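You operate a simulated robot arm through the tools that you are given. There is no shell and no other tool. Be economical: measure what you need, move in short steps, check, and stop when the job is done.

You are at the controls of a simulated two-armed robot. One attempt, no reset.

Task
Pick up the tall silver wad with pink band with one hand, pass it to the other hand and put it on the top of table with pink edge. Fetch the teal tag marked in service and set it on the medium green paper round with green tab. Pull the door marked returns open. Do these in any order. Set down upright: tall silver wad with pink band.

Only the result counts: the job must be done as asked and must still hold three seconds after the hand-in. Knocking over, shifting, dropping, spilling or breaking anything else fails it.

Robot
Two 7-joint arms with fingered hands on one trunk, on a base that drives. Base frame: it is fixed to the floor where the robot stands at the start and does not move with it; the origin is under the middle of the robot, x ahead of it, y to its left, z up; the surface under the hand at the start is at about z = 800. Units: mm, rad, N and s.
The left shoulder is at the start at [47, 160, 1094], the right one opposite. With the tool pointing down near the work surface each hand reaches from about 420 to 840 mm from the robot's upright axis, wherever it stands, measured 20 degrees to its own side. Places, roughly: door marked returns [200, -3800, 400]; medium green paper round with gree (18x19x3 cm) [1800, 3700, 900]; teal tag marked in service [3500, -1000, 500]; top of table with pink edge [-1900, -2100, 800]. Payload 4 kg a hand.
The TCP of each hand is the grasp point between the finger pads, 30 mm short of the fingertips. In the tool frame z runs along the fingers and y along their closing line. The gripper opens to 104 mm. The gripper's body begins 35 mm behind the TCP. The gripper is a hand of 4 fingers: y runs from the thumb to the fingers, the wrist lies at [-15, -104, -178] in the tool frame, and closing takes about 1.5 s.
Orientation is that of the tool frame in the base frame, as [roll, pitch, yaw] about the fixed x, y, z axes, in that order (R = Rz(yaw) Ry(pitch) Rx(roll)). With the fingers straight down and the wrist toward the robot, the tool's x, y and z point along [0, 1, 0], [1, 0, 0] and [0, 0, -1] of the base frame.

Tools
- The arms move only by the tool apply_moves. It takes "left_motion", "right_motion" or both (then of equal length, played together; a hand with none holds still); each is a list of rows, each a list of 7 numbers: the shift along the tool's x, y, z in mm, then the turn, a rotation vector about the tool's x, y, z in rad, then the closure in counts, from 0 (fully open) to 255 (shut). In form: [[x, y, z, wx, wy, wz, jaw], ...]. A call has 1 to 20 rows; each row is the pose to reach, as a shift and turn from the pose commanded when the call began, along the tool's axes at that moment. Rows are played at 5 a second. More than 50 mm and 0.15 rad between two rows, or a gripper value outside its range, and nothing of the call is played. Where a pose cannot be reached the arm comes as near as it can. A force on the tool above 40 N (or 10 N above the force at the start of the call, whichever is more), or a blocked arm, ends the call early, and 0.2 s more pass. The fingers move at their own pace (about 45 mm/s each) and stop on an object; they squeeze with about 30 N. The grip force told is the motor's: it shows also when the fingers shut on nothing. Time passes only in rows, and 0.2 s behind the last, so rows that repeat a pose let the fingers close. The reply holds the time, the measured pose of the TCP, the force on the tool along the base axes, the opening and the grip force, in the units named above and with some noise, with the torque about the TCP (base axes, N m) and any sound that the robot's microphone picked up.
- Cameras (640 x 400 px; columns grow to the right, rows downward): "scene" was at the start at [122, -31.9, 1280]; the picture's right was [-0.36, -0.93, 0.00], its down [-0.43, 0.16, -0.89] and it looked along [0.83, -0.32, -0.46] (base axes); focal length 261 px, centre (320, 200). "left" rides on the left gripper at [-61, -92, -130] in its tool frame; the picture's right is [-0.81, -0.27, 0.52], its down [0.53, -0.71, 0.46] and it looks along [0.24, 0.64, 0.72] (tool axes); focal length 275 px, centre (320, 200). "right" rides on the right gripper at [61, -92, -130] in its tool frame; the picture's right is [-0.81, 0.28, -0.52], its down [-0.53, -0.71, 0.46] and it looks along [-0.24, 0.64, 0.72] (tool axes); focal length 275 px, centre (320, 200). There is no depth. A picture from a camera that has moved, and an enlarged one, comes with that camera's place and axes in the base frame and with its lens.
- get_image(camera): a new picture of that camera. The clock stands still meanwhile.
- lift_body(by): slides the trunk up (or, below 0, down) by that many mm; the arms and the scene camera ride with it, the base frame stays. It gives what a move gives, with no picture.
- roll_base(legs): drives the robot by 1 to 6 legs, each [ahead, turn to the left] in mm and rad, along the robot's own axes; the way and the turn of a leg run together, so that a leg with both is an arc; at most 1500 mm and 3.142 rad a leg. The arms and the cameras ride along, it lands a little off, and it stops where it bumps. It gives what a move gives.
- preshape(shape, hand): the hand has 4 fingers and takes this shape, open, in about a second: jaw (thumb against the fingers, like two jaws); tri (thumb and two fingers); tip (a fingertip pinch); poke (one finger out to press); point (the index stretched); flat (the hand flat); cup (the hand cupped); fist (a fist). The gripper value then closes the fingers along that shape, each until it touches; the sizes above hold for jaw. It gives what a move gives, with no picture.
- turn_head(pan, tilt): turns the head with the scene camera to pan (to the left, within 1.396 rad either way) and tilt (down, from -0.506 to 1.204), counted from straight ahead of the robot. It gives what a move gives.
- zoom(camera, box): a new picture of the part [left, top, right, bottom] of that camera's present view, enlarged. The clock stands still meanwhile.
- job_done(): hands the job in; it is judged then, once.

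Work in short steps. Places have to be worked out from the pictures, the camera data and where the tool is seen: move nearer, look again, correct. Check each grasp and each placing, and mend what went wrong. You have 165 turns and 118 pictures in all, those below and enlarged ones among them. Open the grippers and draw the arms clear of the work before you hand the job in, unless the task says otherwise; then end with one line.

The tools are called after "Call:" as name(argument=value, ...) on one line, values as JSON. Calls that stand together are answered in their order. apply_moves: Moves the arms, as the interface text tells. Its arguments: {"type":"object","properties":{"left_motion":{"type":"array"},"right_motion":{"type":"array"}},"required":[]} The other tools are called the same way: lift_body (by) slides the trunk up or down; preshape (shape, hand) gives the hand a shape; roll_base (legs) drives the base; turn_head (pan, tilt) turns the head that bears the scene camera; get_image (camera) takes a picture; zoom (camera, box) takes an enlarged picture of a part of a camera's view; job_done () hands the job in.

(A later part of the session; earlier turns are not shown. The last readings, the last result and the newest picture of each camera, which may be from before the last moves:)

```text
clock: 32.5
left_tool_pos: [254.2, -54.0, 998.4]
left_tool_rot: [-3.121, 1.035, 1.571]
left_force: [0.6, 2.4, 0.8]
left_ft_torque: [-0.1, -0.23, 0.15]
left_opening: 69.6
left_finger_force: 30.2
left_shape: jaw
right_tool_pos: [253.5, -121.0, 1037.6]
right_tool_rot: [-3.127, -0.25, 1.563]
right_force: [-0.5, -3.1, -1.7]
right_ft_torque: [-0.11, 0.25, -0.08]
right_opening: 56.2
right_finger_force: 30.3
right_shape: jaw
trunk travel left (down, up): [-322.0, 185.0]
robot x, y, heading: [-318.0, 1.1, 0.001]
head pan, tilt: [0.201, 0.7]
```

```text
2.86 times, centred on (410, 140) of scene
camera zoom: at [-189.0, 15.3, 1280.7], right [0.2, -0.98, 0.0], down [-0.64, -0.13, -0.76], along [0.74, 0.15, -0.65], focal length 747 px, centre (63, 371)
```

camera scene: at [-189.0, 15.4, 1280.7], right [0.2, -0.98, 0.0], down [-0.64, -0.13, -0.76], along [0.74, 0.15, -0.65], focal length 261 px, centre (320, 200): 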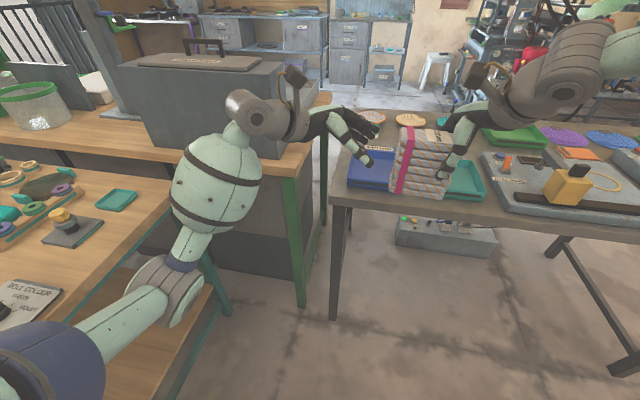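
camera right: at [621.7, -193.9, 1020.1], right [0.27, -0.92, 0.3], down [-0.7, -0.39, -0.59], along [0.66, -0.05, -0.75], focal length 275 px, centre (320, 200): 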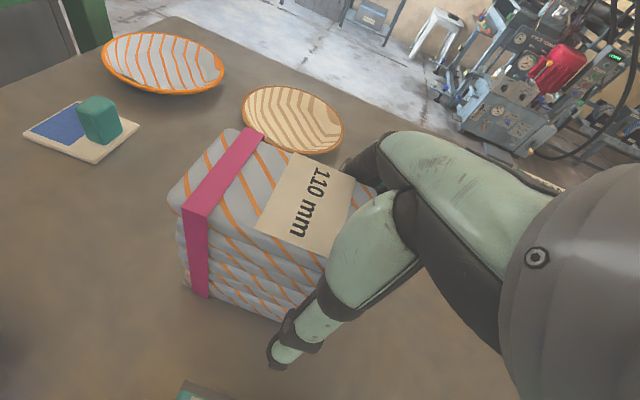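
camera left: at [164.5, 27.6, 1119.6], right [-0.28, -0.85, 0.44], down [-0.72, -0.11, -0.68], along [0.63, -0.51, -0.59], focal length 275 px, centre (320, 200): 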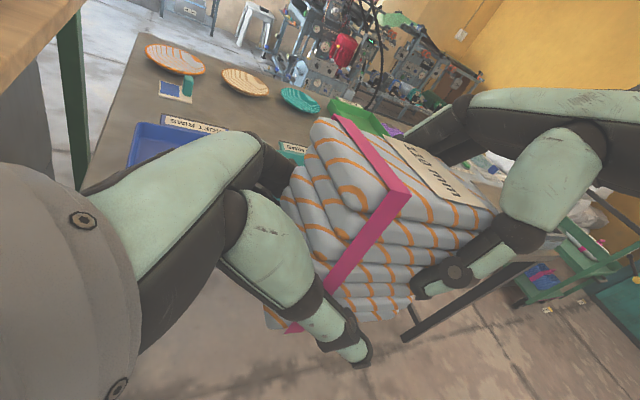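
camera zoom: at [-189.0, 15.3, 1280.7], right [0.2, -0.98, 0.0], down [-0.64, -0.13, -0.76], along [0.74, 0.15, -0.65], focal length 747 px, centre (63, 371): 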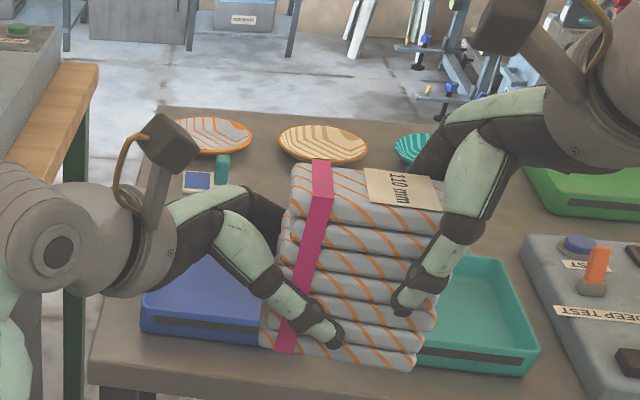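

Both hands hold it (left 70 mm, 30 N). I open the right and draw it up and away.

Call:
apply_moves(right_motion=[[0, 0, 0, 0, 0, 0, 0], [0, 0, 0, 0, 0, 0, 0], [0, 0, 0, 0, 0, 0, 0], [0, 0, 0, 0, 0, 0, 0], [0, 0, 0, 0, 0, 0, 0], [0, 0, 0, 0, 0, 0, 0], [0, 0, -40, 0, 0, 0, 0], [0, 0, -80, 0, 0, 0, 0], [-40, 0, -100, 0, 0, 0, 0], [-80, 0, -110, 0, 0, 0, 0], [-120, 0, -110, 0, 0, 0, 0]])

Call:
get_image(camera="scene")

```text
clock: 34.9
left_tool_pos: [253.6, -55.3, 999.1]
left_tool_rot: [-3.121, 1.032, 1.572]
left_force: [0.3, -0.3, -1.2]
left_ft_torque: [0.06, 0.0, -0.02]
left_opening: 69.5
left_finger_force: 29.9
left_shape: jaw
right_tool_pos: [255.0, -264.7, 1111.8]
right_tool_rot: [-3.127, -0.253, 1.564]
right_force: [0.6, 0.3, -0.1]
right_ft_torque: [0.01, -0.02, 0.04]
right_opening: 103.9
right_finger_force: 0.1
right_shape: jaw
trunk travel left (down, up): [-322.0, 185.0]
robot x, y, heading: [-319.2, 1.6, 0.002]
head pan, tilt: [0.201, 0.7]
```

```text
83 pictures are left
camera scene: at [-189.2, 13.7, 1280.7], right [0.2, -0.98, 0.0], down [-0.64, -0.13, -0.76], along [0.74, 0.15, -0.65], focal length 261 px, centre (320, 200)
```

scene: 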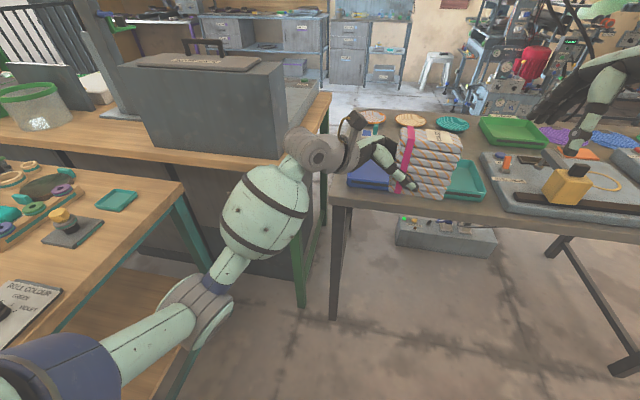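

Handover complete. The pink-edge table lies behind-right; I turn right in a first step and look around.

Call:
roll_base(legs=[[0, -1.2]])

Call:
turn_head(pan=-1.0, tilt=0.35)

Call:
get_image(camera="scene")

```text
clock: 38.8
left_tool_pos: [-165.0, -557.3, 1001.0]
left_tool_rot: [-3.12, 1.034, 0.365]
left_force: [0.1, 0.2, 0.4]
left_ft_torque: [0.02, -0.07, 0.0]
left_opening: 69.1
left_finger_force: 30.8
left_shape: jaw
right_tool_pos: [-358.3, -633.5, 1113.1]
right_tool_rot: [-3.129, -0.251, 0.356]
right_force: [0.5, 0.0, -0.2]
right_ft_torque: [0.01, -0.01, 0.0]
right_opening: 103.9
right_finger_force: 0.1
right_shape: jaw
trunk travel left (down, up): [-322.0, 185.0]
robot x, y, heading: [-308.8, -1.3, -1.207]
head pan, tilt: [0.201, 0.7]
```

```text
clock: 40.2
left_tool_pos: [-168.3, -546.5, 1007.9]
left_tool_rot: [3.136, 1.036, 0.341]
left_force: [-0.8, 0.0, -0.7]
left_ft_torque: [0.01, -0.05, 0.01]
left_opening: 68.8
left_finger_force: 30.0
left_shape: jaw
right_tool_pos: [-364.6, -621.7, 1121.4]
right_tool_rot: [3.141, -0.252, 0.362]
right_force: [-0.8, -0.1, 0.3]
right_ft_torque: [-0.01, -0.03, 0.03]
right_opening: 103.7
right_finger_force: 0.1
right_shape: jaw
trunk travel left (down, up): [-322.0, 185.0]
robot x, y, heading: [-306.5, -1.9, -1.203]
head pan, tilt: [-1.0, 0.351]
```

```text
82 pictures are left
camera scene: at [-347.6, -120.8, 1312.5], right [-0.81, 0.59, 0.01], down [0.2, 0.29, -0.94], along [-0.56, -0.75, -0.35], focal length 261 px, centre (320, 200)
```

scene: 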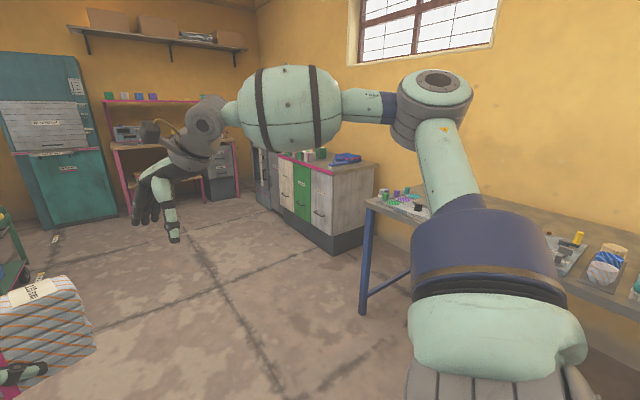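

The stated place projects onto the white/green-door cabinet. Zooming to confirm its pink edge and free top.

Call:
zoom(camera="scene", box=[80, 80, 400, 260])

```text
2.00 times, centred on (240, 170) of scene
camera zoom: at [-347.6, -120.8, 1312.5], right [-0.81, 0.59, 0.01], down [0.2, 0.29, -0.94], along [-0.56, -0.75, -0.35], focal length 523 px, centre (480, 260)
```

zoom: 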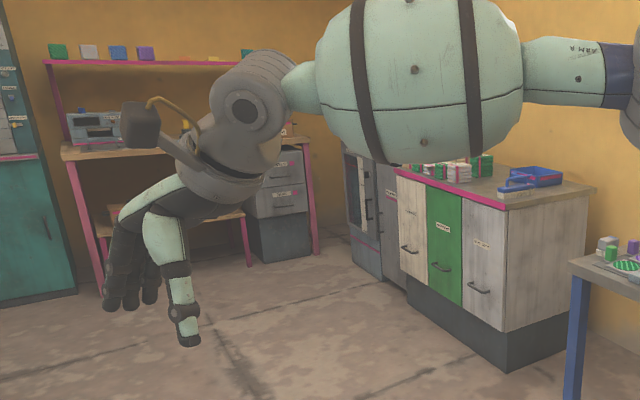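

It's the cabinet with the pink front edge: top spans x≈−2100…−1640, y≈−2470…−1710, opening toward +x. I drive toward (−750, −2185) to face it from a distance.

Call:
roll_base(legs=[[0, -0.566], [1115, 0], [1115, 0]])

Call:
roll_base(legs=[[0, -1.37]])

Call:
turn_head(pan=0.0, tilt=0.5)

Call:
get_image(camera="scene")

```text
clock: 53.6
left_tool_pos: [-946.4, -2711.2, 1006.0]
left_tool_rot: [3.137, 1.037, -0.233]
left_force: [0.7, 0.1, -2.2]
left_ft_torque: [0.02, -0.03, -0.01]
left_opening: 69.1
left_finger_force: 29.9
left_shape: jaw
right_tool_pos: [-1151.4, -2666.3, 1119.4]
right_tool_rot: [-3.14, -0.255, -0.218]
right_force: [-1.2, 0.5, -0.4]
right_ft_torque: [0.0, 0.04, 0.0]
right_opening: 104.3
right_finger_force: 0.0
right_shape: jaw
trunk travel left (down, up): [-322.0, 185.0]
robot x, y, heading: [-764.2, -2178.5, -1.782]
head pan, tilt: [-1.0, 0.351]
```

```text
clock: 58.0
left_tool_pos: [-1313.0, -2103.6, 1013.3]
left_tool_rot: [3.116, 1.034, -1.626]
left_force: [0.0, 0.4, -1.4]
left_ft_torque: [-0.04, -0.01, -0.03]
left_opening: 68.9
left_finger_force: 30.2
left_shape: jaw
right_tool_pos: [-1308.8, -1894.8, 1126.1]
right_tool_rot: [3.129, -0.253, -1.586]
right_force: [-0.1, 1.0, -0.9]
right_ft_torque: [0.0, -0.01, 0.01]
right_opening: 104.2
right_finger_force: 0.1
right_shape: jaw
trunk travel left (down, up): [-322.0, 185.0]
robot x, y, heading: [-765.4, -2189.1, 3.127]
head pan, tilt: [-1.0, 0.351]
```

```text
clock: 59.2
left_tool_pos: [-1300.2, -2104.3, 1018.9]
left_tool_rot: [3.091, 1.034, -1.648]
left_force: [-0.4, -0.3, -2.1]
left_ft_torque: [-0.05, 0.04, -0.01]
left_opening: 68.6
left_finger_force: 29.4
left_shape: jaw
right_tool_pos: [-1294.7, -1893.8, 1134.8]
right_tool_rot: [3.117, -0.254, -1.582]
right_force: [0.1, 0.4, 0.0]
right_ft_torque: [0.03, -0.01, 0.03]
right_opening: 103.9
right_finger_force: 0.0
right_shape: jaw
trunk travel left (down, up): [-322.0, 185.0]
robot x, y, heading: [-768.4, -2188.6, 3.121]
head pan, tilt: [0.0, 0.499]
```

```text
80 pictures are left
camera scene: at [-905.7, -2187.2, 1298.3], right [0.02, 1.0, 0.0], down [0.49, -0.01, -0.87], along [-0.87, 0.01, -0.49], focal length 261 px, centre (320, 200)
```

scene: 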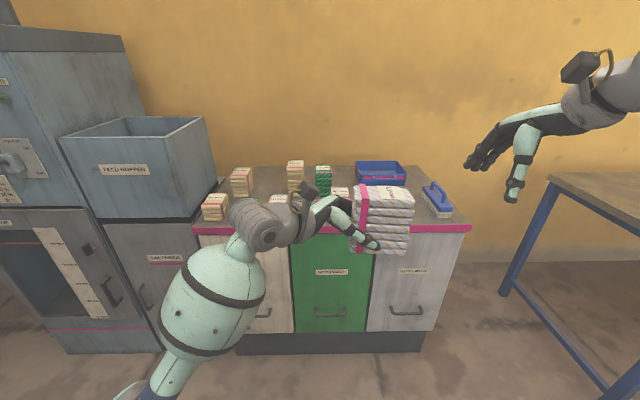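

Facing the cabinet. Zoom on its top to find free space.

Call:
zoom(camera="scene", box=[190, 140, 480, 260])

Call:
get_image(camera="right")

```text
2.21 times, centred on (335, 200) of scene
camera zoom: at [-905.7, -2187.2, 1298.3], right [0.02, 1.0, 0.0], down [0.49, -0.01, -0.87], along [-0.87, 0.01, -0.49], focal length 577 px, centre (287, 200)
```

zoom: 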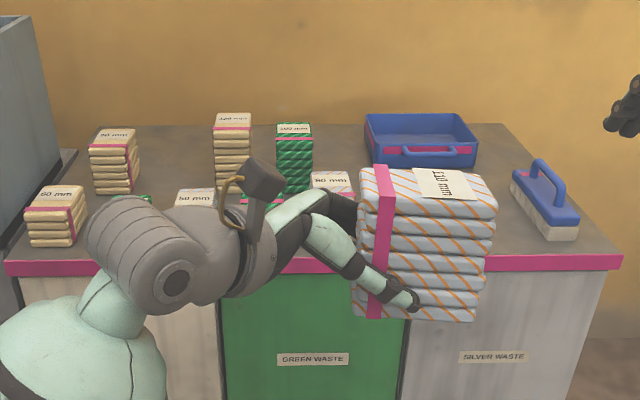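

```text
78 pictures are left
camera right: at [-1200.6, -1922.3, 1273.9], right [-0.25, 0.92, 0.3], down [0.71, 0.39, -0.59], along [-0.66, 0.07, -0.75], focal length 275 px, centre (320, 200)
```

right: 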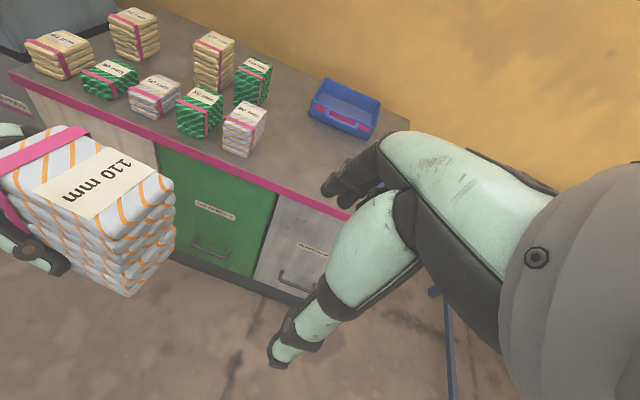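

Free space lies in the front right part of the top, between the silver 80 wad (right side y≈−2065) and the brush (y≥−1772). I aim to set the wad near x −1670, y −1860, so I shift the robot sideways and closer.

Call:
roll_base(legs=[[0, -0.473], [410, 0], [0, 0.49]])

Call:
get_image(camera="scene")

Call:
get_image(camera="right")

```text
clock: 65.1
left_tool_pos: [-1663.2, -1921.2, 1019.2]
left_tool_rot: [3.092, 1.035, -1.628]
left_force: [-0.6, -0.1, -1.5]
left_ft_torque: [-0.04, 0.0, -0.02]
left_opening: 68.6
left_finger_force: 30.1
left_shape: jaw
right_tool_pos: [-1661.4, -1712.7, 1134.9]
right_tool_rot: [3.116, -0.252, -1.567]
right_force: [1.1, -0.5, 0.8]
right_ft_torque: [0.01, -0.01, 0.01]
right_opening: 103.8
right_finger_force: 0.1
right_shape: jaw
trunk travel left (down, up): [-322.0, 185.0]
robot x, y, heading: [-1127.3, -1991.7, -3.141]
head pan, tilt: [0.0, 0.499]
```

```text
77 pictures are left
camera scene: at [-1267.3, -1992.2, 1298.3], right [0.0, 1.0, 0.0], down [0.49, 0.0, -0.87], along [-0.87, 0.0, -0.49], focal length 261 px, centre (320, 200)
```

scene: 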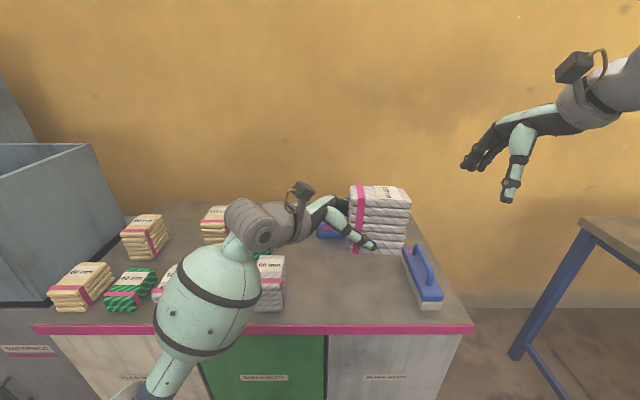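

```text
76 pictures are left
camera right: at [-1566.6, -1738.5, 1274.0], right [-0.27, 0.91, 0.31], down [0.7, 0.4, -0.59], along [-0.66, 0.06, -0.75], focal length 275 px, centre (320, 200)
```

right: 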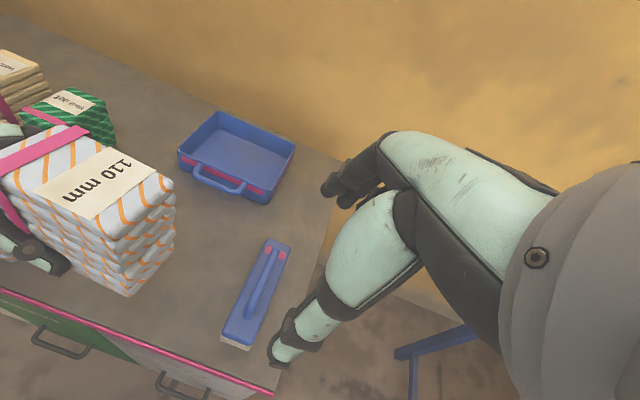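

Clear: I correct the small tilt, shift slightly right/forward and lower 110 mm.

Call:
apply_moves(left_motion=[[-8, 15, 13, 0.032, 0, 0, 255], [18, 15, 28, 0.032, 0, 0, 255], [43, 15, 43, 0.032, 0, 0, 255], [65, 15, 56, 0.032, 0, 0, 255], [87, 15, 69, 0.032, 0, 0, 255]])

Call:
get_image(camera="right")

Call:
get_image(camera="scene")

```text
clock: 66.3
left_tool_pos: [-1669.4, -1906.8, 916.9]
left_tool_rot: [3.095, 1.034, -1.656]
left_force: [0.2, -0.3, -0.3]
left_ft_torque: [-0.06, -0.01, 0.03]
left_opening: 68.3
left_finger_force: 29.9
left_shape: jaw
right_tool_pos: [-1647.5, -1713.6, 1140.8]
right_tool_rot: [3.105, -0.254, -1.564]
right_force: [0.0, 0.4, 1.3]
right_ft_torque: [-0.01, 0.0, -0.01]
right_opening: 103.9
right_finger_force: 0.0
right_shape: jaw
trunk travel left (down, up): [-322.0, 185.0]
robot x, y, heading: [-1127.6, -1992.7, -3.14]
head pan, tilt: [0.0, 0.499]
```

```text
75 pictures are left
camera right: at [-1551.7, -1738.6, 1279.2], right [-0.26, 0.91, 0.31], down [0.69, 0.4, -0.6], along [-0.67, 0.06, -0.74], focal length 275 px, centre (320, 200)
```

right: 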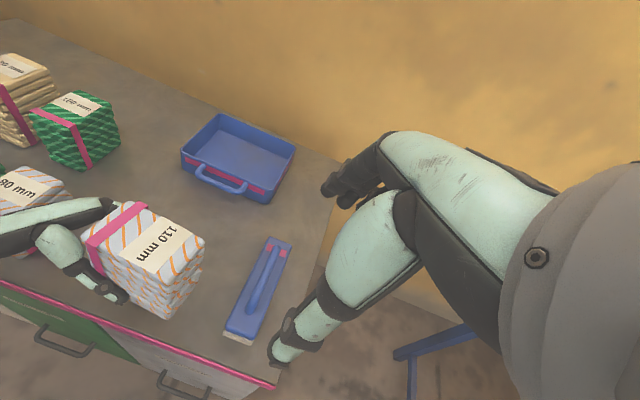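

```text
74 pictures are left
camera scene: at [-1267.5, -1992.2, 1298.3], right [0.0, 1.0, 0.0], down [0.49, 0.0, -0.87], along [-0.87, 0.0, -0.49], focal length 261 px, centre (320, 200)
```

scene: 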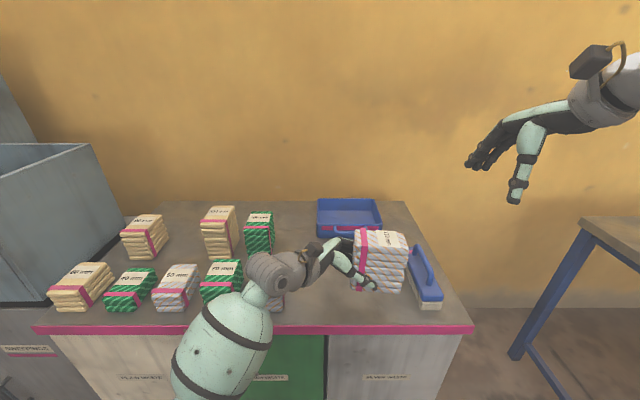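

Lowering further, 60 mm, keeping the small tilt correction.

Call:
apply_moves(left_motion=[[17, 0, 10, 0.03, 0, 0, 255], [34, 0, 20, 0.03, 0, 0, 255], [52, 0, 31, 0.03, 0, 0, 255]])

Call:
get_image(camera="scene")

Call:
get_image(camera="left")

```text
clock: 67.1
left_tool_pos: [-1673.2, -1906.2, 855.7]
left_tool_rot: [3.129, 1.035, -1.652]
left_force: [-0.5, -0.2, -1.8]
left_ft_torque: [-0.02, 0.01, -0.03]
left_opening: 68.2
left_finger_force: 30.1
left_shape: jaw
right_tool_pos: [-1648.4, -1712.8, 1139.6]
right_tool_rot: [3.103, -0.253, -1.564]
right_force: [-0.2, -0.2, 0.0]
right_ft_torque: [0.0, 0.05, 0.01]
right_opening: 104.1
right_finger_force: 0.1
right_shape: jaw
trunk travel left (down, up): [-322.0, 185.0]
robot x, y, heading: [-1129.4, -1991.9, -3.141]
head pan, tilt: [0.0, 0.499]
```

```text
73 pictures are left
camera scene: at [-1267.6, -1992.0, 1298.3], right [0.0, 1.0, 0.0], down [0.49, 0.0, -0.87], along [-0.87, 0.0, -0.49], focal length 261 px, centre (320, 200)
```

scene: 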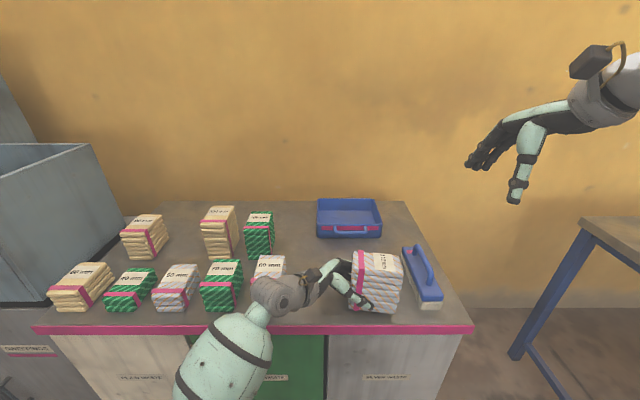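

```text
72 pictures are left
camera left: at [-1585.8, -1993.7, 974.6], right [0.34, 0.84, 0.43], down [0.71, 0.07, -0.7], along [-0.61, 0.54, -0.58], focal length 275 px, centre (320, 200)
```

left: 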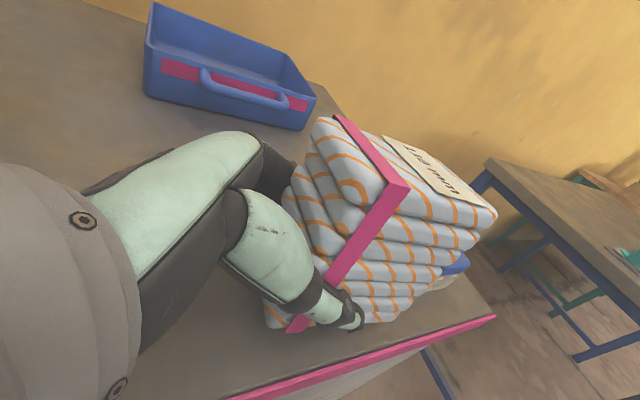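

Wad hangs just above the top, clear of the brush. I lower gently watching the force.

Call:
apply_moves(left_motion=[[3.4, 0, 2, 0, 0, 0, 255], [6.9, 0, 4.1, 0, 0, 0, 255], [8.6, 0, 5.1, 0, 0, 0, 255]])

Call:
zoom(camera="left", box=[240, 220, 500, 390])

```text
clock: 67.9
left_tool_pos: [-1670.9, -1907.5, 846.4]
left_tool_rot: [3.128, 1.035, -1.651]
left_force: [0.1, -0.2, -1.8]
left_ft_torque: [-0.01, -0.03, 0.0]
left_opening: 68.5
left_finger_force: 30.4
left_shape: jaw
right_tool_pos: [-1647.8, -1711.8, 1140.1]
right_tool_rot: [3.105, -0.253, -1.563]
right_force: [-0.2, 0.4, 0.8]
right_ft_torque: [-0.02, 0.03, -0.01]
right_opening: 104.0
right_finger_force: 0.1
right_shape: jaw
trunk travel left (down, up): [-322.0, 185.0]
robot x, y, heading: [-1127.3, -1989.3, -3.141]
head pan, tilt: [0.0, 0.499]
```

```text
2.35 times, centred on (370, 305) of left
camera zoom: at [-1585.8, -1993.8, 965.3], right [0.34, 0.84, 0.43], down [0.71, 0.07, -0.7], along [-0.61, 0.54, -0.57], focal length 648 px, centre (202, -47)
```

zoom: 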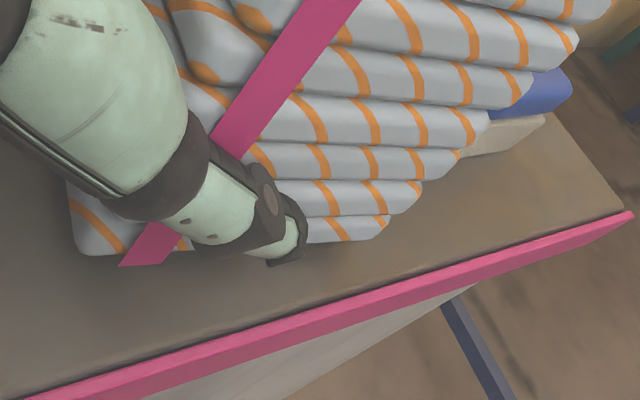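

Still no contact. Lowering in further small steps.

Call:
apply_moves(left_motion=[[2.6, 0, 1.5, 0, 0, 0, 255], [5.2, 0, 3.1, 0, 0, 0, 255]])

Call:
apply_moves(left_motion=[[2.6, 0, 1.5, 0, 0, 0, 255]])

Call:
zoom(camera="left", box=[240, 220, 500, 390])

```text
clock: 68.5
left_tool_pos: [-1672.3, -1907.9, 843.0]
left_tool_rot: [3.12, 1.037, -1.658]
left_force: [0.0, -1.5, 4.7]
left_ft_torque: [0.36, 0.1, -0.02]
left_opening: 68.0
left_finger_force: 30.0
left_shape: jaw
right_tool_pos: [-1648.7, -1712.2, 1140.0]
right_tool_rot: [3.102, -0.253, -1.562]
right_force: [0.4, -0.2, 0.9]
right_ft_torque: [0.01, 0.01, -0.02]
right_opening: 103.8
right_finger_force: 0.0
right_shape: jaw
trunk travel left (down, up): [-322.0, 185.0]
robot x, y, heading: [-1130.9, -1988.3, -3.139]
head pan, tilt: [0.0, 0.499]
```

```text
clock: 68.9
left_tool_pos: [-1670.1, -1907.3, 840.4]
left_tool_rot: [3.116, 1.041, -1.661]
left_force: [-0.6, -3.7, 14.7]
left_ft_torque: [0.36, 0.35, 0.05]
left_opening: 68.1
left_finger_force: 29.7
left_shape: jaw
right_tool_pos: [-1645.9, -1713.1, 1141.5]
right_tool_rot: [3.102, -0.252, -1.563]
right_force: [-1.2, 0.4, -0.3]
right_ft_torque: [0.0, 0.01, 0.05]
right_opening: 103.9
right_finger_force: 0.0
right_shape: jaw
trunk travel left (down, up): [-322.0, 185.0]
robot x, y, heading: [-1125.4, -1992.3, -3.139]
head pan, tilt: [0.0, 0.499]
```

```text
2.35 times, centred on (370, 305) of left
camera zoom: at [-1584.6, -1994.7, 959.1], right [0.34, 0.84, 0.43], down [0.71, 0.07, -0.7], along [-0.62, 0.54, -0.57], focal length 648 px, centre (202, -47)
```

zoom: 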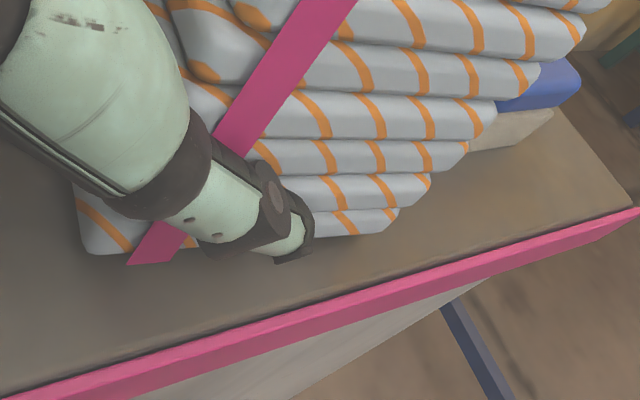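

Contact (≈15 N). I ease 1.5 mm up, open, and withdraw back along the tool axis.

Call:
apply_moves(left_motion=[[-1.5, 0, -0.9, 0, 0, 0, 255], [-1.5, 0, -0.9, 0, 0, 0, 0], [-1.5, 0, -0.9, 0, 0, 0, 0], [-1.5, 0, -0.9, 0, 0, 0, 0], [-1.5, 0, -0.9, 0, 0, 0, 0], [-1.5, 0, -0.9, 0, 0, 0, 0]])

Call:
get_image(camera="left")

```text
clock: 70.3
left_tool_pos: [-1671.1, -1908.3, 838.4]
left_tool_rot: [3.126, 1.035, -1.654]
left_force: [0.5, 0.9, 1.4]
left_ft_torque: [0.03, 0.08, -0.02]
left_opening: 103.7
left_finger_force: 0.0
left_shape: jaw
right_tool_pos: [-1648.2, -1712.2, 1139.8]
right_tool_rot: [3.101, -0.254, -1.562]
right_force: [0.0, 0.1, -0.6]
right_ft_torque: [0.0, 0.0, 0.01]
right_opening: 104.3
right_finger_force: 0.0
right_shape: jaw
trunk travel left (down, up): [-322.0, 185.0]
robot x, y, heading: [-1126.2, -1990.3, -3.137]
head pan, tilt: [0.0, 0.499]
```

```text
69 pictures are left
camera left: at [-1585.7, -1993.9, 957.8], right [0.34, 0.84, 0.43], down [0.71, 0.07, -0.7], along [-0.61, 0.54, -0.58], focal length 275 px, centre (320, 200)
```

left: 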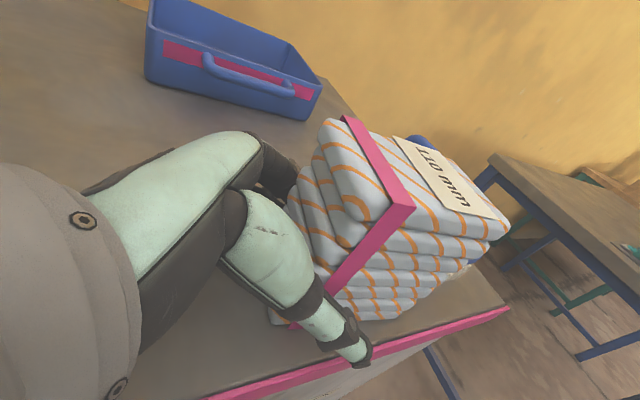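

Released and standing. Withdrawing back and up.

Call:
apply_moves(left_motion=[[0, 0, -25, 0, 0, 0, 0], [-5, 0, -55, 0, 0, 0, 0], [-20, 0, -85, 0, 0, 0, 0], [-60, 0, -110, 0, 0, 0, 0], [-100, 0, -135, 0, 0, 0, 0], [-140, 0, -160, 0, 0, 0, 0]])

Call:
get_image(camera="scene")

```text
clock: 71.7
left_tool_pos: [-1674.7, -1972.1, 1040.7]
left_tool_rot: [3.126, 1.035, -1.652]
left_force: [-0.4, 0.1, 0.2]
left_ft_torque: [0.0, -0.04, 0.05]
left_opening: 103.7
left_finger_force: 0.0
left_shape: jaw
right_tool_pos: [-1648.2, -1712.7, 1141.4]
right_tool_rot: [3.103, -0.254, -1.564]
right_force: [-0.6, -0.1, 1.2]
right_ft_torque: [0.01, 0.03, 0.0]
right_opening: 103.7
right_finger_force: 0.0
right_shape: jaw
trunk travel left (down, up): [-322.0, 185.0]
robot x, y, heading: [-1129.1, -1994.8, -3.139]
head pan, tilt: [0.0, 0.499]
```

```text
68 pictures are left
camera scene: at [-1267.4, -1991.5, 1298.3], right [0.0, 1.0, 0.0], down [0.49, 0.0, -0.87], along [-0.87, 0.0, -0.49], focal length 261 px, centre (320, 200)
```

scene: 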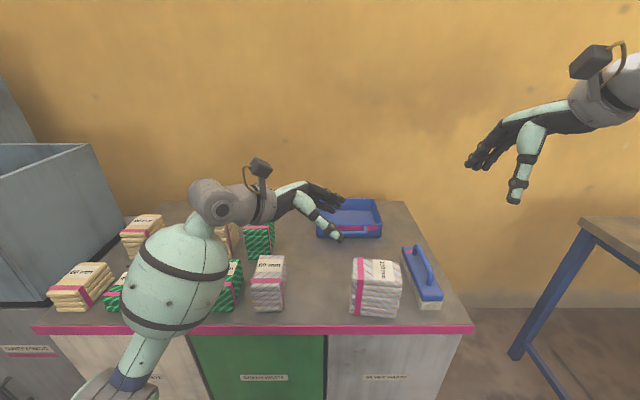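

The wad stands on the pink-edge top. I back off, then straighten the left hand and turn toward the returns door.

Call:
roll_base(legs=[[-520, 0]])

Call:
apply_moves(left_motion=[[0, 0, 0, 0, 0.14, 0, 0], [0, 0, 0, 0, 0.28, 0, 0], [0, 0, 0, 0, 0.42, 0, 0], [0, 0, 0, 0, 0.56, 0, 0], [0, 0, 0, 0, 0.7, 0, 0], [0, 0, 0, 0, 0.84, 0, 0], [0, 0, 0, 0, 0.98, 0, 0]])

Call:
roll_base(legs=[[0, 2.1]])

Call:
turn_head(pan=0, tilt=0.4)

Call:
get_image(camera="scene")

```text
clock: 74.8
left_tool_pos: [-1162.3, -1972.0, 1040.7]
left_tool_rot: [3.123, 1.036, -1.657]
left_force: [-0.2, 0.3, -0.5]
left_ft_torque: [0.01, 0.01, 0.01]
left_opening: 103.8
left_finger_force: 0.0
left_shape: jaw
right_tool_pos: [-1134.0, -1710.3, 1139.7]
right_tool_rot: [3.102, -0.252, -1.563]
right_force: [0.0, 0.0, 0.0]
right_ft_torque: [-0.01, 0.0, -0.01]
right_opening: 104.1
right_finger_force: 0.0
right_shape: jaw
trunk travel left (down, up): [-322.0, 185.0]
robot x, y, heading: [-614.8, -1991.8, -3.143]
head pan, tilt: [0.0, 0.499]
```

```text
clock: 76.4
left_tool_pos: [-1149.3, -1969.8, 1046.4]
left_tool_rot: [3.119, 0.05, -1.643]
left_force: [0.1, -1.1, -0.5]
left_ft_torque: [-0.01, 0.01, 0.0]
left_opening: 104.4
left_finger_force: 0.1
left_shape: jaw
right_tool_pos: [-1121.0, -1710.7, 1145.7]
right_tool_rot: [3.089, -0.253, -1.56]
right_force: [1.1, 0.2, -0.4]
right_ft_torque: [-0.01, -0.02, -0.02]
right_opening: 104.1
right_finger_force: 0.1
right_shape: jaw
trunk travel left (down, up): [-322.0, 185.0]
robot x, y, heading: [-612.9, -1991.1, -3.14]
head pan, tilt: [0.0, 0.499]
```

```text
clock: 82.7
left_tool_pos: [-362.3, -2460.7, 1047.5]
left_tool_rot: [3.121, 0.053, 0.457]
left_force: [0.5, 0.1, 1.0]
left_ft_torque: [-0.01, 0.04, -0.01]
left_opening: 104.0
left_finger_force: 0.1
left_shape: jaw
right_tool_pos: [-600.1, -2566.3, 1146.0]
right_tool_rot: [3.09, -0.251, 0.539]
right_force: [-0.3, -0.2, 0.1]
right_ft_torque: [-0.04, 0.02, 0.02]
right_opening: 103.9
right_finger_force: 0.2
right_shape: jaw
trunk travel left (down, up): [-322.0, 185.0]
robot x, y, heading: [-631.3, -1994.8, -1.041]
head pan, tilt: [0.0, 0.499]
```

```text
clock: 83.4
left_tool_pos: [-370.7, -2452.0, 1055.1]
left_tool_rot: [3.093, 0.072, 0.443]
left_force: [-0.1, 0.1, 0.1]
left_ft_torque: [0.02, 0.0, 0.02]
left_opening: 104.0
left_finger_force: 0.2
left_shape: jaw
right_tool_pos: [-606.8, -2554.3, 1153.5]
right_tool_rot: [3.076, -0.249, 0.54]
right_force: [-0.4, -0.5, -0.1]
right_ft_torque: [0.02, -0.01, 0.04]
right_opening: 103.8
right_finger_force: 0.0
right_shape: jaw
trunk travel left (down, up): [-322.0, 185.0]
robot x, y, heading: [-629.1, -1996.5, -1.048]
head pan, tilt: [0.0, 0.4]
```

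```text
67 pictures are left
camera scene: at [-559.9, -2119.2, 1307.3], right [-0.86, -0.5, 0.0], down [-0.2, 0.35, -0.92], along [0.46, -0.79, -0.4], focal length 261 px, centre (320, 200)
```

scene: 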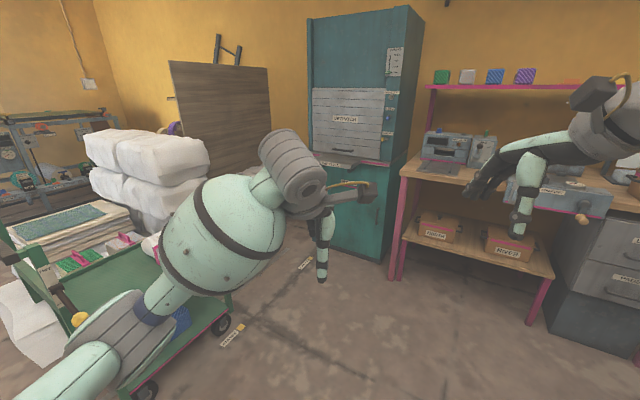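

The target point falls on the teal cabinet's lower door. Zooming to read labels and find the handle.

Call:
zoom(camera="scene", box=[280, 80, 440, 300])

```text
1.82 times, centred on (360, 190) of scene
camera zoom: at [-559.9, -2119.2, 1307.3], right [-0.86, -0.5, 0.0], down [-0.2, 0.35, -0.92], along [0.46, -0.79, -0.4], focal length 475 px, centre (247, 218)
```

zoom: 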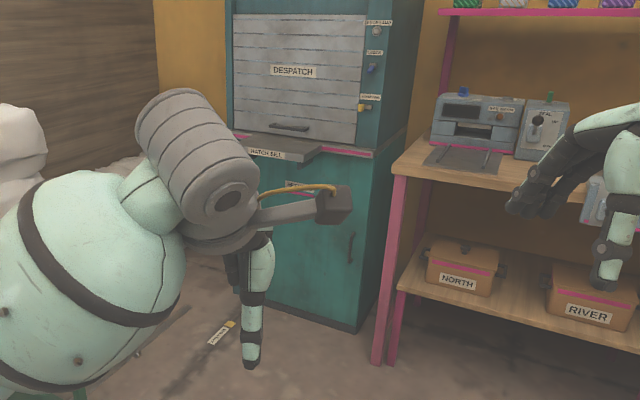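

It is a side-hinged door (hinge on the left), vertical handle at about (−62, −3810, 438). I drive to stand in front of it at a distance, around (−200, −2950), facing −y.

Call:
roll_base(legs=[[0, -0.1], [1046, 0], [0, -0.42]])

Call:
turn_head(pan=0, tilt=0.7)

Call:
get_image(camera="scene")

```text
clock: 91.0
left_tool_pos: [-184.7, -3463.6, 1053.5]
left_tool_rot: [3.108, 0.052, -0.054]
left_force: [0.2, 0.4, -0.2]
left_ft_torque: [-0.03, 0.01, -0.02]
left_opening: 103.9
left_finger_force: 0.1
left_shape: jaw
right_tool_pos: [-443.9, -3440.2, 1152.3]
right_tool_rot: [3.076, -0.251, 0.033]
right_force: [-0.1, -0.1, 0.8]
right_ft_torque: [-0.02, 0.0, -0.02]
right_opening: 104.2
right_finger_force: 0.0
right_shape: jaw
trunk travel left (down, up): [-322.0, 185.0]
robot x, y, heading: [-191.4, -2939.7, -1.549]
head pan, tilt: [0.0, 0.4]
```

```text
clock: 91.8
left_tool_pos: [-189.6, -3452.1, 1062.6]
left_tool_rot: [3.083, 0.069, -0.067]
left_force: [0.5, 0.1, 0.4]
left_ft_torque: [0.0, -0.01, -0.02]
left_opening: 103.9
left_finger_force: 0.0
left_shape: jaw
right_tool_pos: [-443.9, -3423.7, 1159.5]
right_tool_rot: [3.063, -0.251, 0.037]
right_force: [-0.4, 0.7, -0.7]
right_ft_torque: [-0.03, -0.01, 0.0]
right_opening: 103.9
right_finger_force: 0.0
right_shape: jaw
trunk travel left (down, up): [-322.0, 185.0]
robot x, y, heading: [-192.2, -2942.7, -1.552]
head pan, tilt: [0.0, 0.7]
```

```text
65 pictures are left
camera scene: at [-188.7, -3074.0, 1280.9], right [-1.0, -0.02, 0.0], down [-0.01, 0.65, -0.76], along [0.01, -0.76, -0.65], focal length 261 px, centre (320, 200)
```

scene: 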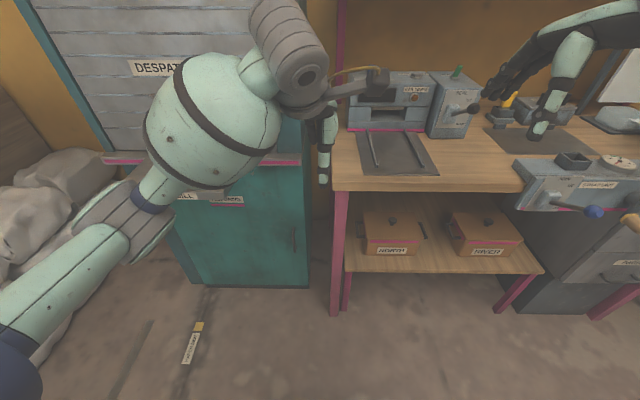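

Zooming on the lower door.

Call:
zoom(camera="scene", box=[160, 150, 350, 310])

```text
2.50 times, centred on (255, 230) of scene
camera zoom: at [-188.7, -3074.0, 1280.9], right [-1.0, -0.02, 0.0], down [-0.01, 0.65, -0.76], along [0.01, -0.76, -0.65], focal length 653 px, centre (482, 125)
```

zoom: 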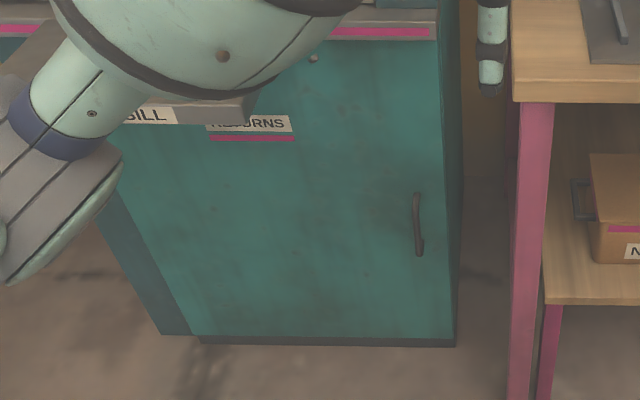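

RETURNS door confirmed: front y≈−3838, hinge at x≈436, handle x≈−74, z≈360–510. I tuck the right arm back/up and turn the left hand so its fingers point forward with a horizontal closing line.

Call:
apply_moves(left_motion=[[0, 0, 0, -0.081, 0.081, 0.081, 0], [0, 0, 0, -0.161, 0.161, 0.161, 0], [0, 0, 0, -0.242, 0.242, 0.242, 0], [0, 0, 0, -0.322, 0.322, 0.322, 0], [0, 0, 0, -0.403, 0.403, 0.403, 0], [0, 0, 0, -0.484, 0.484, 0.484, 0], [0, 0, 0, -0.564, 0.564, 0.564, 0], [0, 0, 0, -0.645, 0.645, 0.645, 0], [0, 0, 0, -0.725, 0.725, 0.725, 0], [0, 0, 0, -0.806, 0.806, 0.806, 0], [0, 0, 0, -0.887, 0.887, 0.887, 0], [0, 0, 0, -0.967, 0.967, 0.967, 0], [0, 0, 0, -1.048, 1.048, 1.048, 0], [0, 0, 0, -1.128, 1.128, 1.128, 0], [0, 0, 0, -1.209, 1.209, 1.209, 0]], right_motion=[[0, -10, -5, 0, 0, 0, 0], [0, -20, -10, 0, 0, 0, 0], [0, -30, -15, 0, 0, 0, 0], [0, -40, -20, 0, 0, 0, 0], [0, -50, -25, 0, 0, 0, 0], [0, -60, -30, 0, 0, 0, 0], [0, -70, -35, 0, 0, 0, 0], [0, -80, -40, 0, 0, 0, 0], [0, -90, -50, 0, 0, 0, 0], [0, -100, -60, 0, 0, 0, 0], [0, -110, -70, 0, 0, 0, 0], [0, -120, -80, 0, 0, 0, 0], [0, -130, -90, 0, 0, 0, 0], [0, -140, -100, 0, 0, 0, 0], [0, -150, -100, 0, 0, 0, 0]])

Call:
get_image(camera="scene")

```text
clock: 95.0
left_tool_pos: [-184.0, -3450.5, 1060.2]
left_tool_rot: [0.821, -1.501, 0.695]
left_force: [-0.7, -0.1, 0.9]
left_ft_torque: [0.03, 0.0, 0.02]
left_opening: 104.1
left_finger_force: 0.1
left_shape: jaw
right_tool_pos: [-472.1, -3268.8, 1242.9]
right_tool_rot: [3.064, -0.25, 0.037]
right_force: [-0.4, -0.3, -0.1]
right_ft_torque: [-0.03, -0.07, 0.0]
right_opening: 104.2
right_finger_force: 0.1
right_shape: jaw
trunk travel left (down, up): [-322.0, 185.0]
robot x, y, heading: [-188.6, -2936.7, -1.552]
head pan, tilt: [0.0, 0.7]
```

```text
63 pictures are left
camera scene: at [-188.6, -3074.6, 1280.7], right [-1.0, -0.02, 0.0], down [-0.01, 0.65, -0.76], along [0.01, -0.76, -0.65], focal length 261 px, centre (320, 200)
```

scene: 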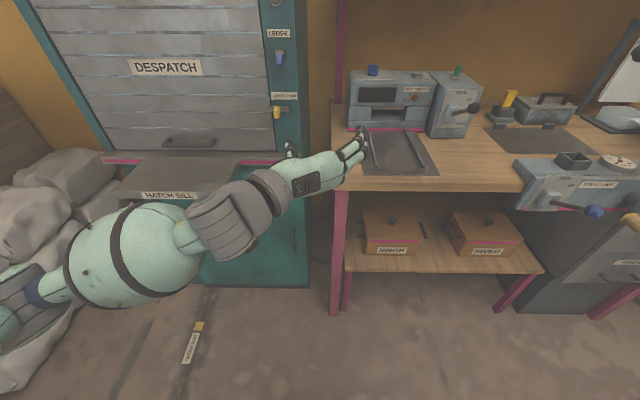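

Orientation reached. Lowering the trunk by 320 mm.

Call:
lift_body(by=-318)

Call:
get_image(camera="scene")

Call:
get_image(camera="left")

```text
clock: 98.2
left_tool_pos: [-185.3, -3450.9, 742.8]
left_tool_rot: [0.865, -1.5, 0.652]
left_force: [-1.5, 0.9, -1.0]
left_ft_torque: [0.01, -0.02, 0.02]
left_opening: 104.0
left_finger_force: 0.0
left_shape: jaw
right_tool_pos: [-472.5, -3268.9, 926.6]
right_tool_rot: [3.064, -0.249, 0.037]
right_force: [0.0, -0.6, 0.5]
right_ft_torque: [-0.01, 0.01, 0.0]
right_opening: 104.0
right_finger_force: 0.2
right_shape: jaw
trunk travel left (down, up): [-4.0, 503.0]
robot x, y, heading: [-192.9, -2941.8, -1.553]
head pan, tilt: [0.0, 0.7]
```

```text
62 pictures are left
camera scene: at [-188.9, -3070.6, 964.0], right [-1.0, -0.02, 0.0], down [-0.01, 0.65, -0.76], along [0.01, -0.76, -0.65], focal length 261 px, centre (320, 200)
```

scene: 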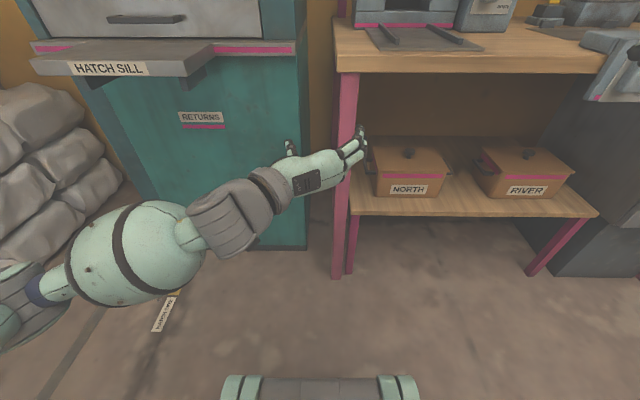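

```text
61 pictures are left
camera left: at [-90.2, -3328.3, 671.9], right [0.2, -0.57, -0.8], down [0.72, -0.47, 0.52], along [-0.67, -0.68, 0.31], focal length 275 px, centre (320, 200)
```

left: 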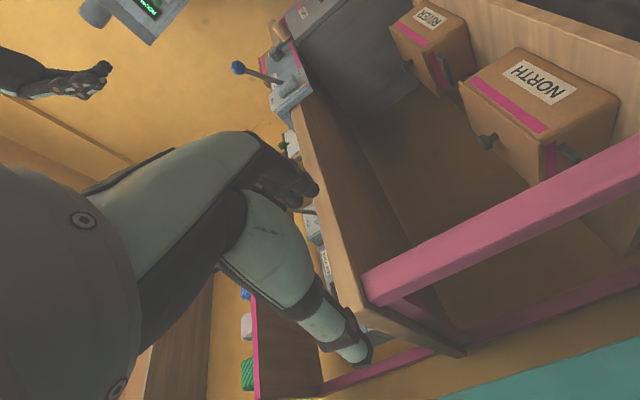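

Moving the left hand left 111 mm and down to handle height while still well in front of the door.

Call:
apply_moves(left_motion=[[-40, -16, 0, 0, 0, 0, 0], [-84, -32, 0, 0, 0, 0, 0], [-128, -48, 0, 0, 0, 0, 0], [-172, -64, 0, 0, 0, 0, 0], [-216, -80, 0, 0, 0, 0, 0], [-260, -96, 0, 0, 0, 0, 0], [-305, -108, 0, 0, 0, 0, 0]])

Call:
get_image(camera="scene")

```text
clock: 99.8
left_tool_pos: [-95.2, -3468.8, 431.5]
left_tool_rot: [0.841, -1.5, 0.677]
left_force: [-0.4, -0.6, -0.5]
left_ft_torque: [-0.01, 0.0, 0.01]
left_opening: 104.0
left_finger_force: 0.1
left_shape: jaw
right_tool_pos: [-471.3, -3268.8, 927.4]
right_tool_rot: [3.063, -0.249, 0.036]
right_force: [-0.3, -0.9, -0.8]
right_ft_torque: [0.0, -0.02, -0.03]
right_opening: 104.0
right_finger_force: 0.0
right_shape: jaw
trunk travel left (down, up): [-4.0, 503.0]
robot x, y, heading: [-188.2, -2940.9, -1.552]
head pan, tilt: [0.0, 0.7]
```

```text
60 pictures are left
camera scene: at [-188.9, -3070.7, 964.0], right [-1.0, -0.02, 0.0], down [-0.01, 0.65, -0.76], along [0.01, -0.76, -0.65], focal length 261 px, centre (320, 200)
```

scene: 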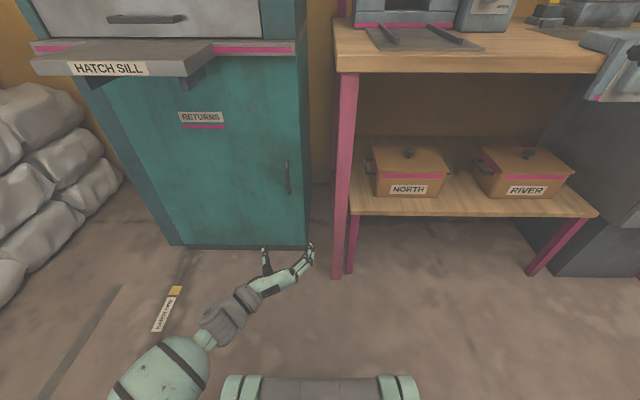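

Hand is at handle height; handle measured at x≈−70, z≈367–510. I shift 20 mm left and drive ahead 270 mm.

Call:
apply_moves(left_motion=[[2, -20, 0, 0, 0, 0, 0]])

Call:
roll_base(legs=[[250, 0]])

Call:
zoom(camera="scene", box=[180, 200, 380, 400])

Call:
get_image(camera="left")

```text
clock: 100.2
left_tool_pos: [-74.5, -3469.1, 434.9]
left_tool_rot: [0.867, -1.501, 0.651]
left_force: [-1.1, -0.5, 0.3]
left_ft_torque: [-0.01, 0.0, -0.03]
left_opening: 104.1
left_finger_force: 0.1
left_shape: jaw
right_tool_pos: [-472.0, -3269.4, 927.0]
right_tool_rot: [3.066, -0.249, 0.037]
right_force: [0.3, 0.0, 0.2]
right_ft_torque: [0.03, 0.01, 0.01]
right_opening: 104.1
right_finger_force: 0.1
right_shape: jaw
trunk travel left (down, up): [-4.0, 503.0]
robot x, y, heading: [-190.0, -2941.5, -1.553]
head pan, tilt: [0.0, 0.7]
```

```text
clock: 102.1
left_tool_pos: [-71.0, -3719.8, 432.5]
left_tool_rot: [0.848, -1.502, 0.669]
left_force: [0.0, 0.9, 0.0]
left_ft_torque: [0.02, -0.02, 0.01]
left_opening: 103.9
left_finger_force: 0.0
left_shape: jaw
right_tool_pos: [-466.6, -3519.8, 926.4]
right_tool_rot: [3.066, -0.25, 0.034]
right_force: [-0.7, -0.4, 0.9]
right_ft_torque: [-0.03, -0.01, 0.03]
right_opening: 104.0
right_finger_force: 0.1
right_shape: jaw
trunk travel left (down, up): [-4.0, 503.0]
robot x, y, heading: [-187.3, -3191.7, -1.552]
head pan, tilt: [0.0, 0.7]
```

```text
2.00 times, centred on (280, 300) of scene
camera zoom: at [-184.5, -3321.1, 963.9], right [-1.0, -0.02, 0.0], down [-0.01, 0.65, -0.76], along [0.01, -0.76, -0.66], focal length 523 px, centre (400, 0)
```

zoom: 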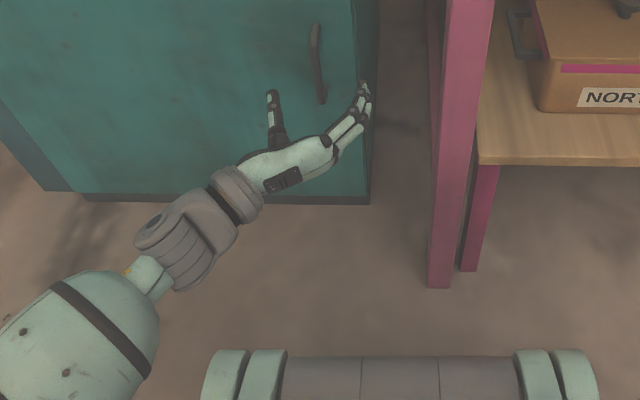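

```text
58 pictures are left
camera left: at [23.6, -3597.6, 362.1], right [0.2, -0.57, -0.8], down [0.72, -0.47, 0.52], along [-0.67, -0.68, 0.31], focal length 275 px, centre (320, 200)
```

left: 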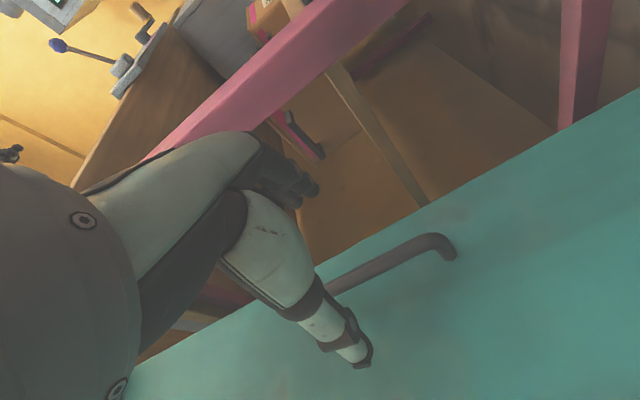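

The handle lies right between thumb and fingers (bar at y≈−3803). I advance 72 mm and close.

Call:
apply_moves(left_motion=[[-1, -2, 30, 0, 0, 0, 0], [-3, -4, 60, 0, 0, 0, 0], [-4, -4, 72, 0, 0, 0, 0]])

Call:
get_image(camera="left")

```text
clock: 102.9
left_tool_pos: [-73.7, -3783.1, 439.2]
left_tool_rot: [0.741, -1.495, 0.768]
left_force: [-6.7, 27.8, -1.4]
left_ft_torque: [0.08, 0.12, 1.69]
left_opening: 103.9
left_finger_force: 0.0
left_shape: jaw
right_tool_pos: [-467.8, -3506.3, 931.5]
right_tool_rot: [3.049, -0.25, 0.038]
right_force: [0.0, -0.1, 0.5]
right_ft_torque: [-0.01, -0.01, 0.0]
right_opening: 104.0
right_finger_force: 0.1
right_shape: jaw
trunk travel left (down, up): [-4.0, 503.0]
robot x, y, heading: [-187.3, -3192.5, -1.553]
head pan, tilt: [0.0, 0.7]
```

```text
57 pictures are left
camera left: at [20.8, -3663.0, 365.7], right [0.2, -0.57, -0.79], down [0.71, -0.47, 0.52], along [-0.67, -0.67, 0.32], focal length 275 px, centre (320, 200)
```

left: 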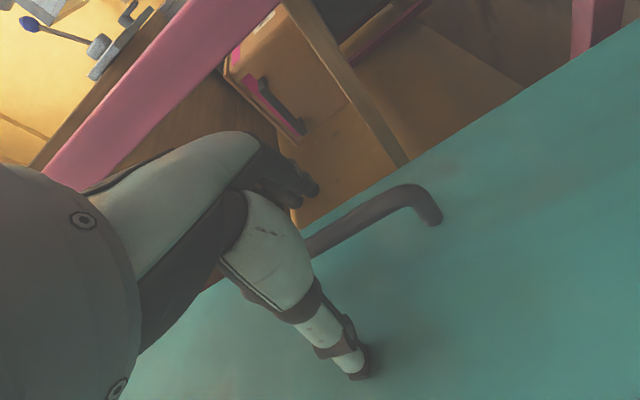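

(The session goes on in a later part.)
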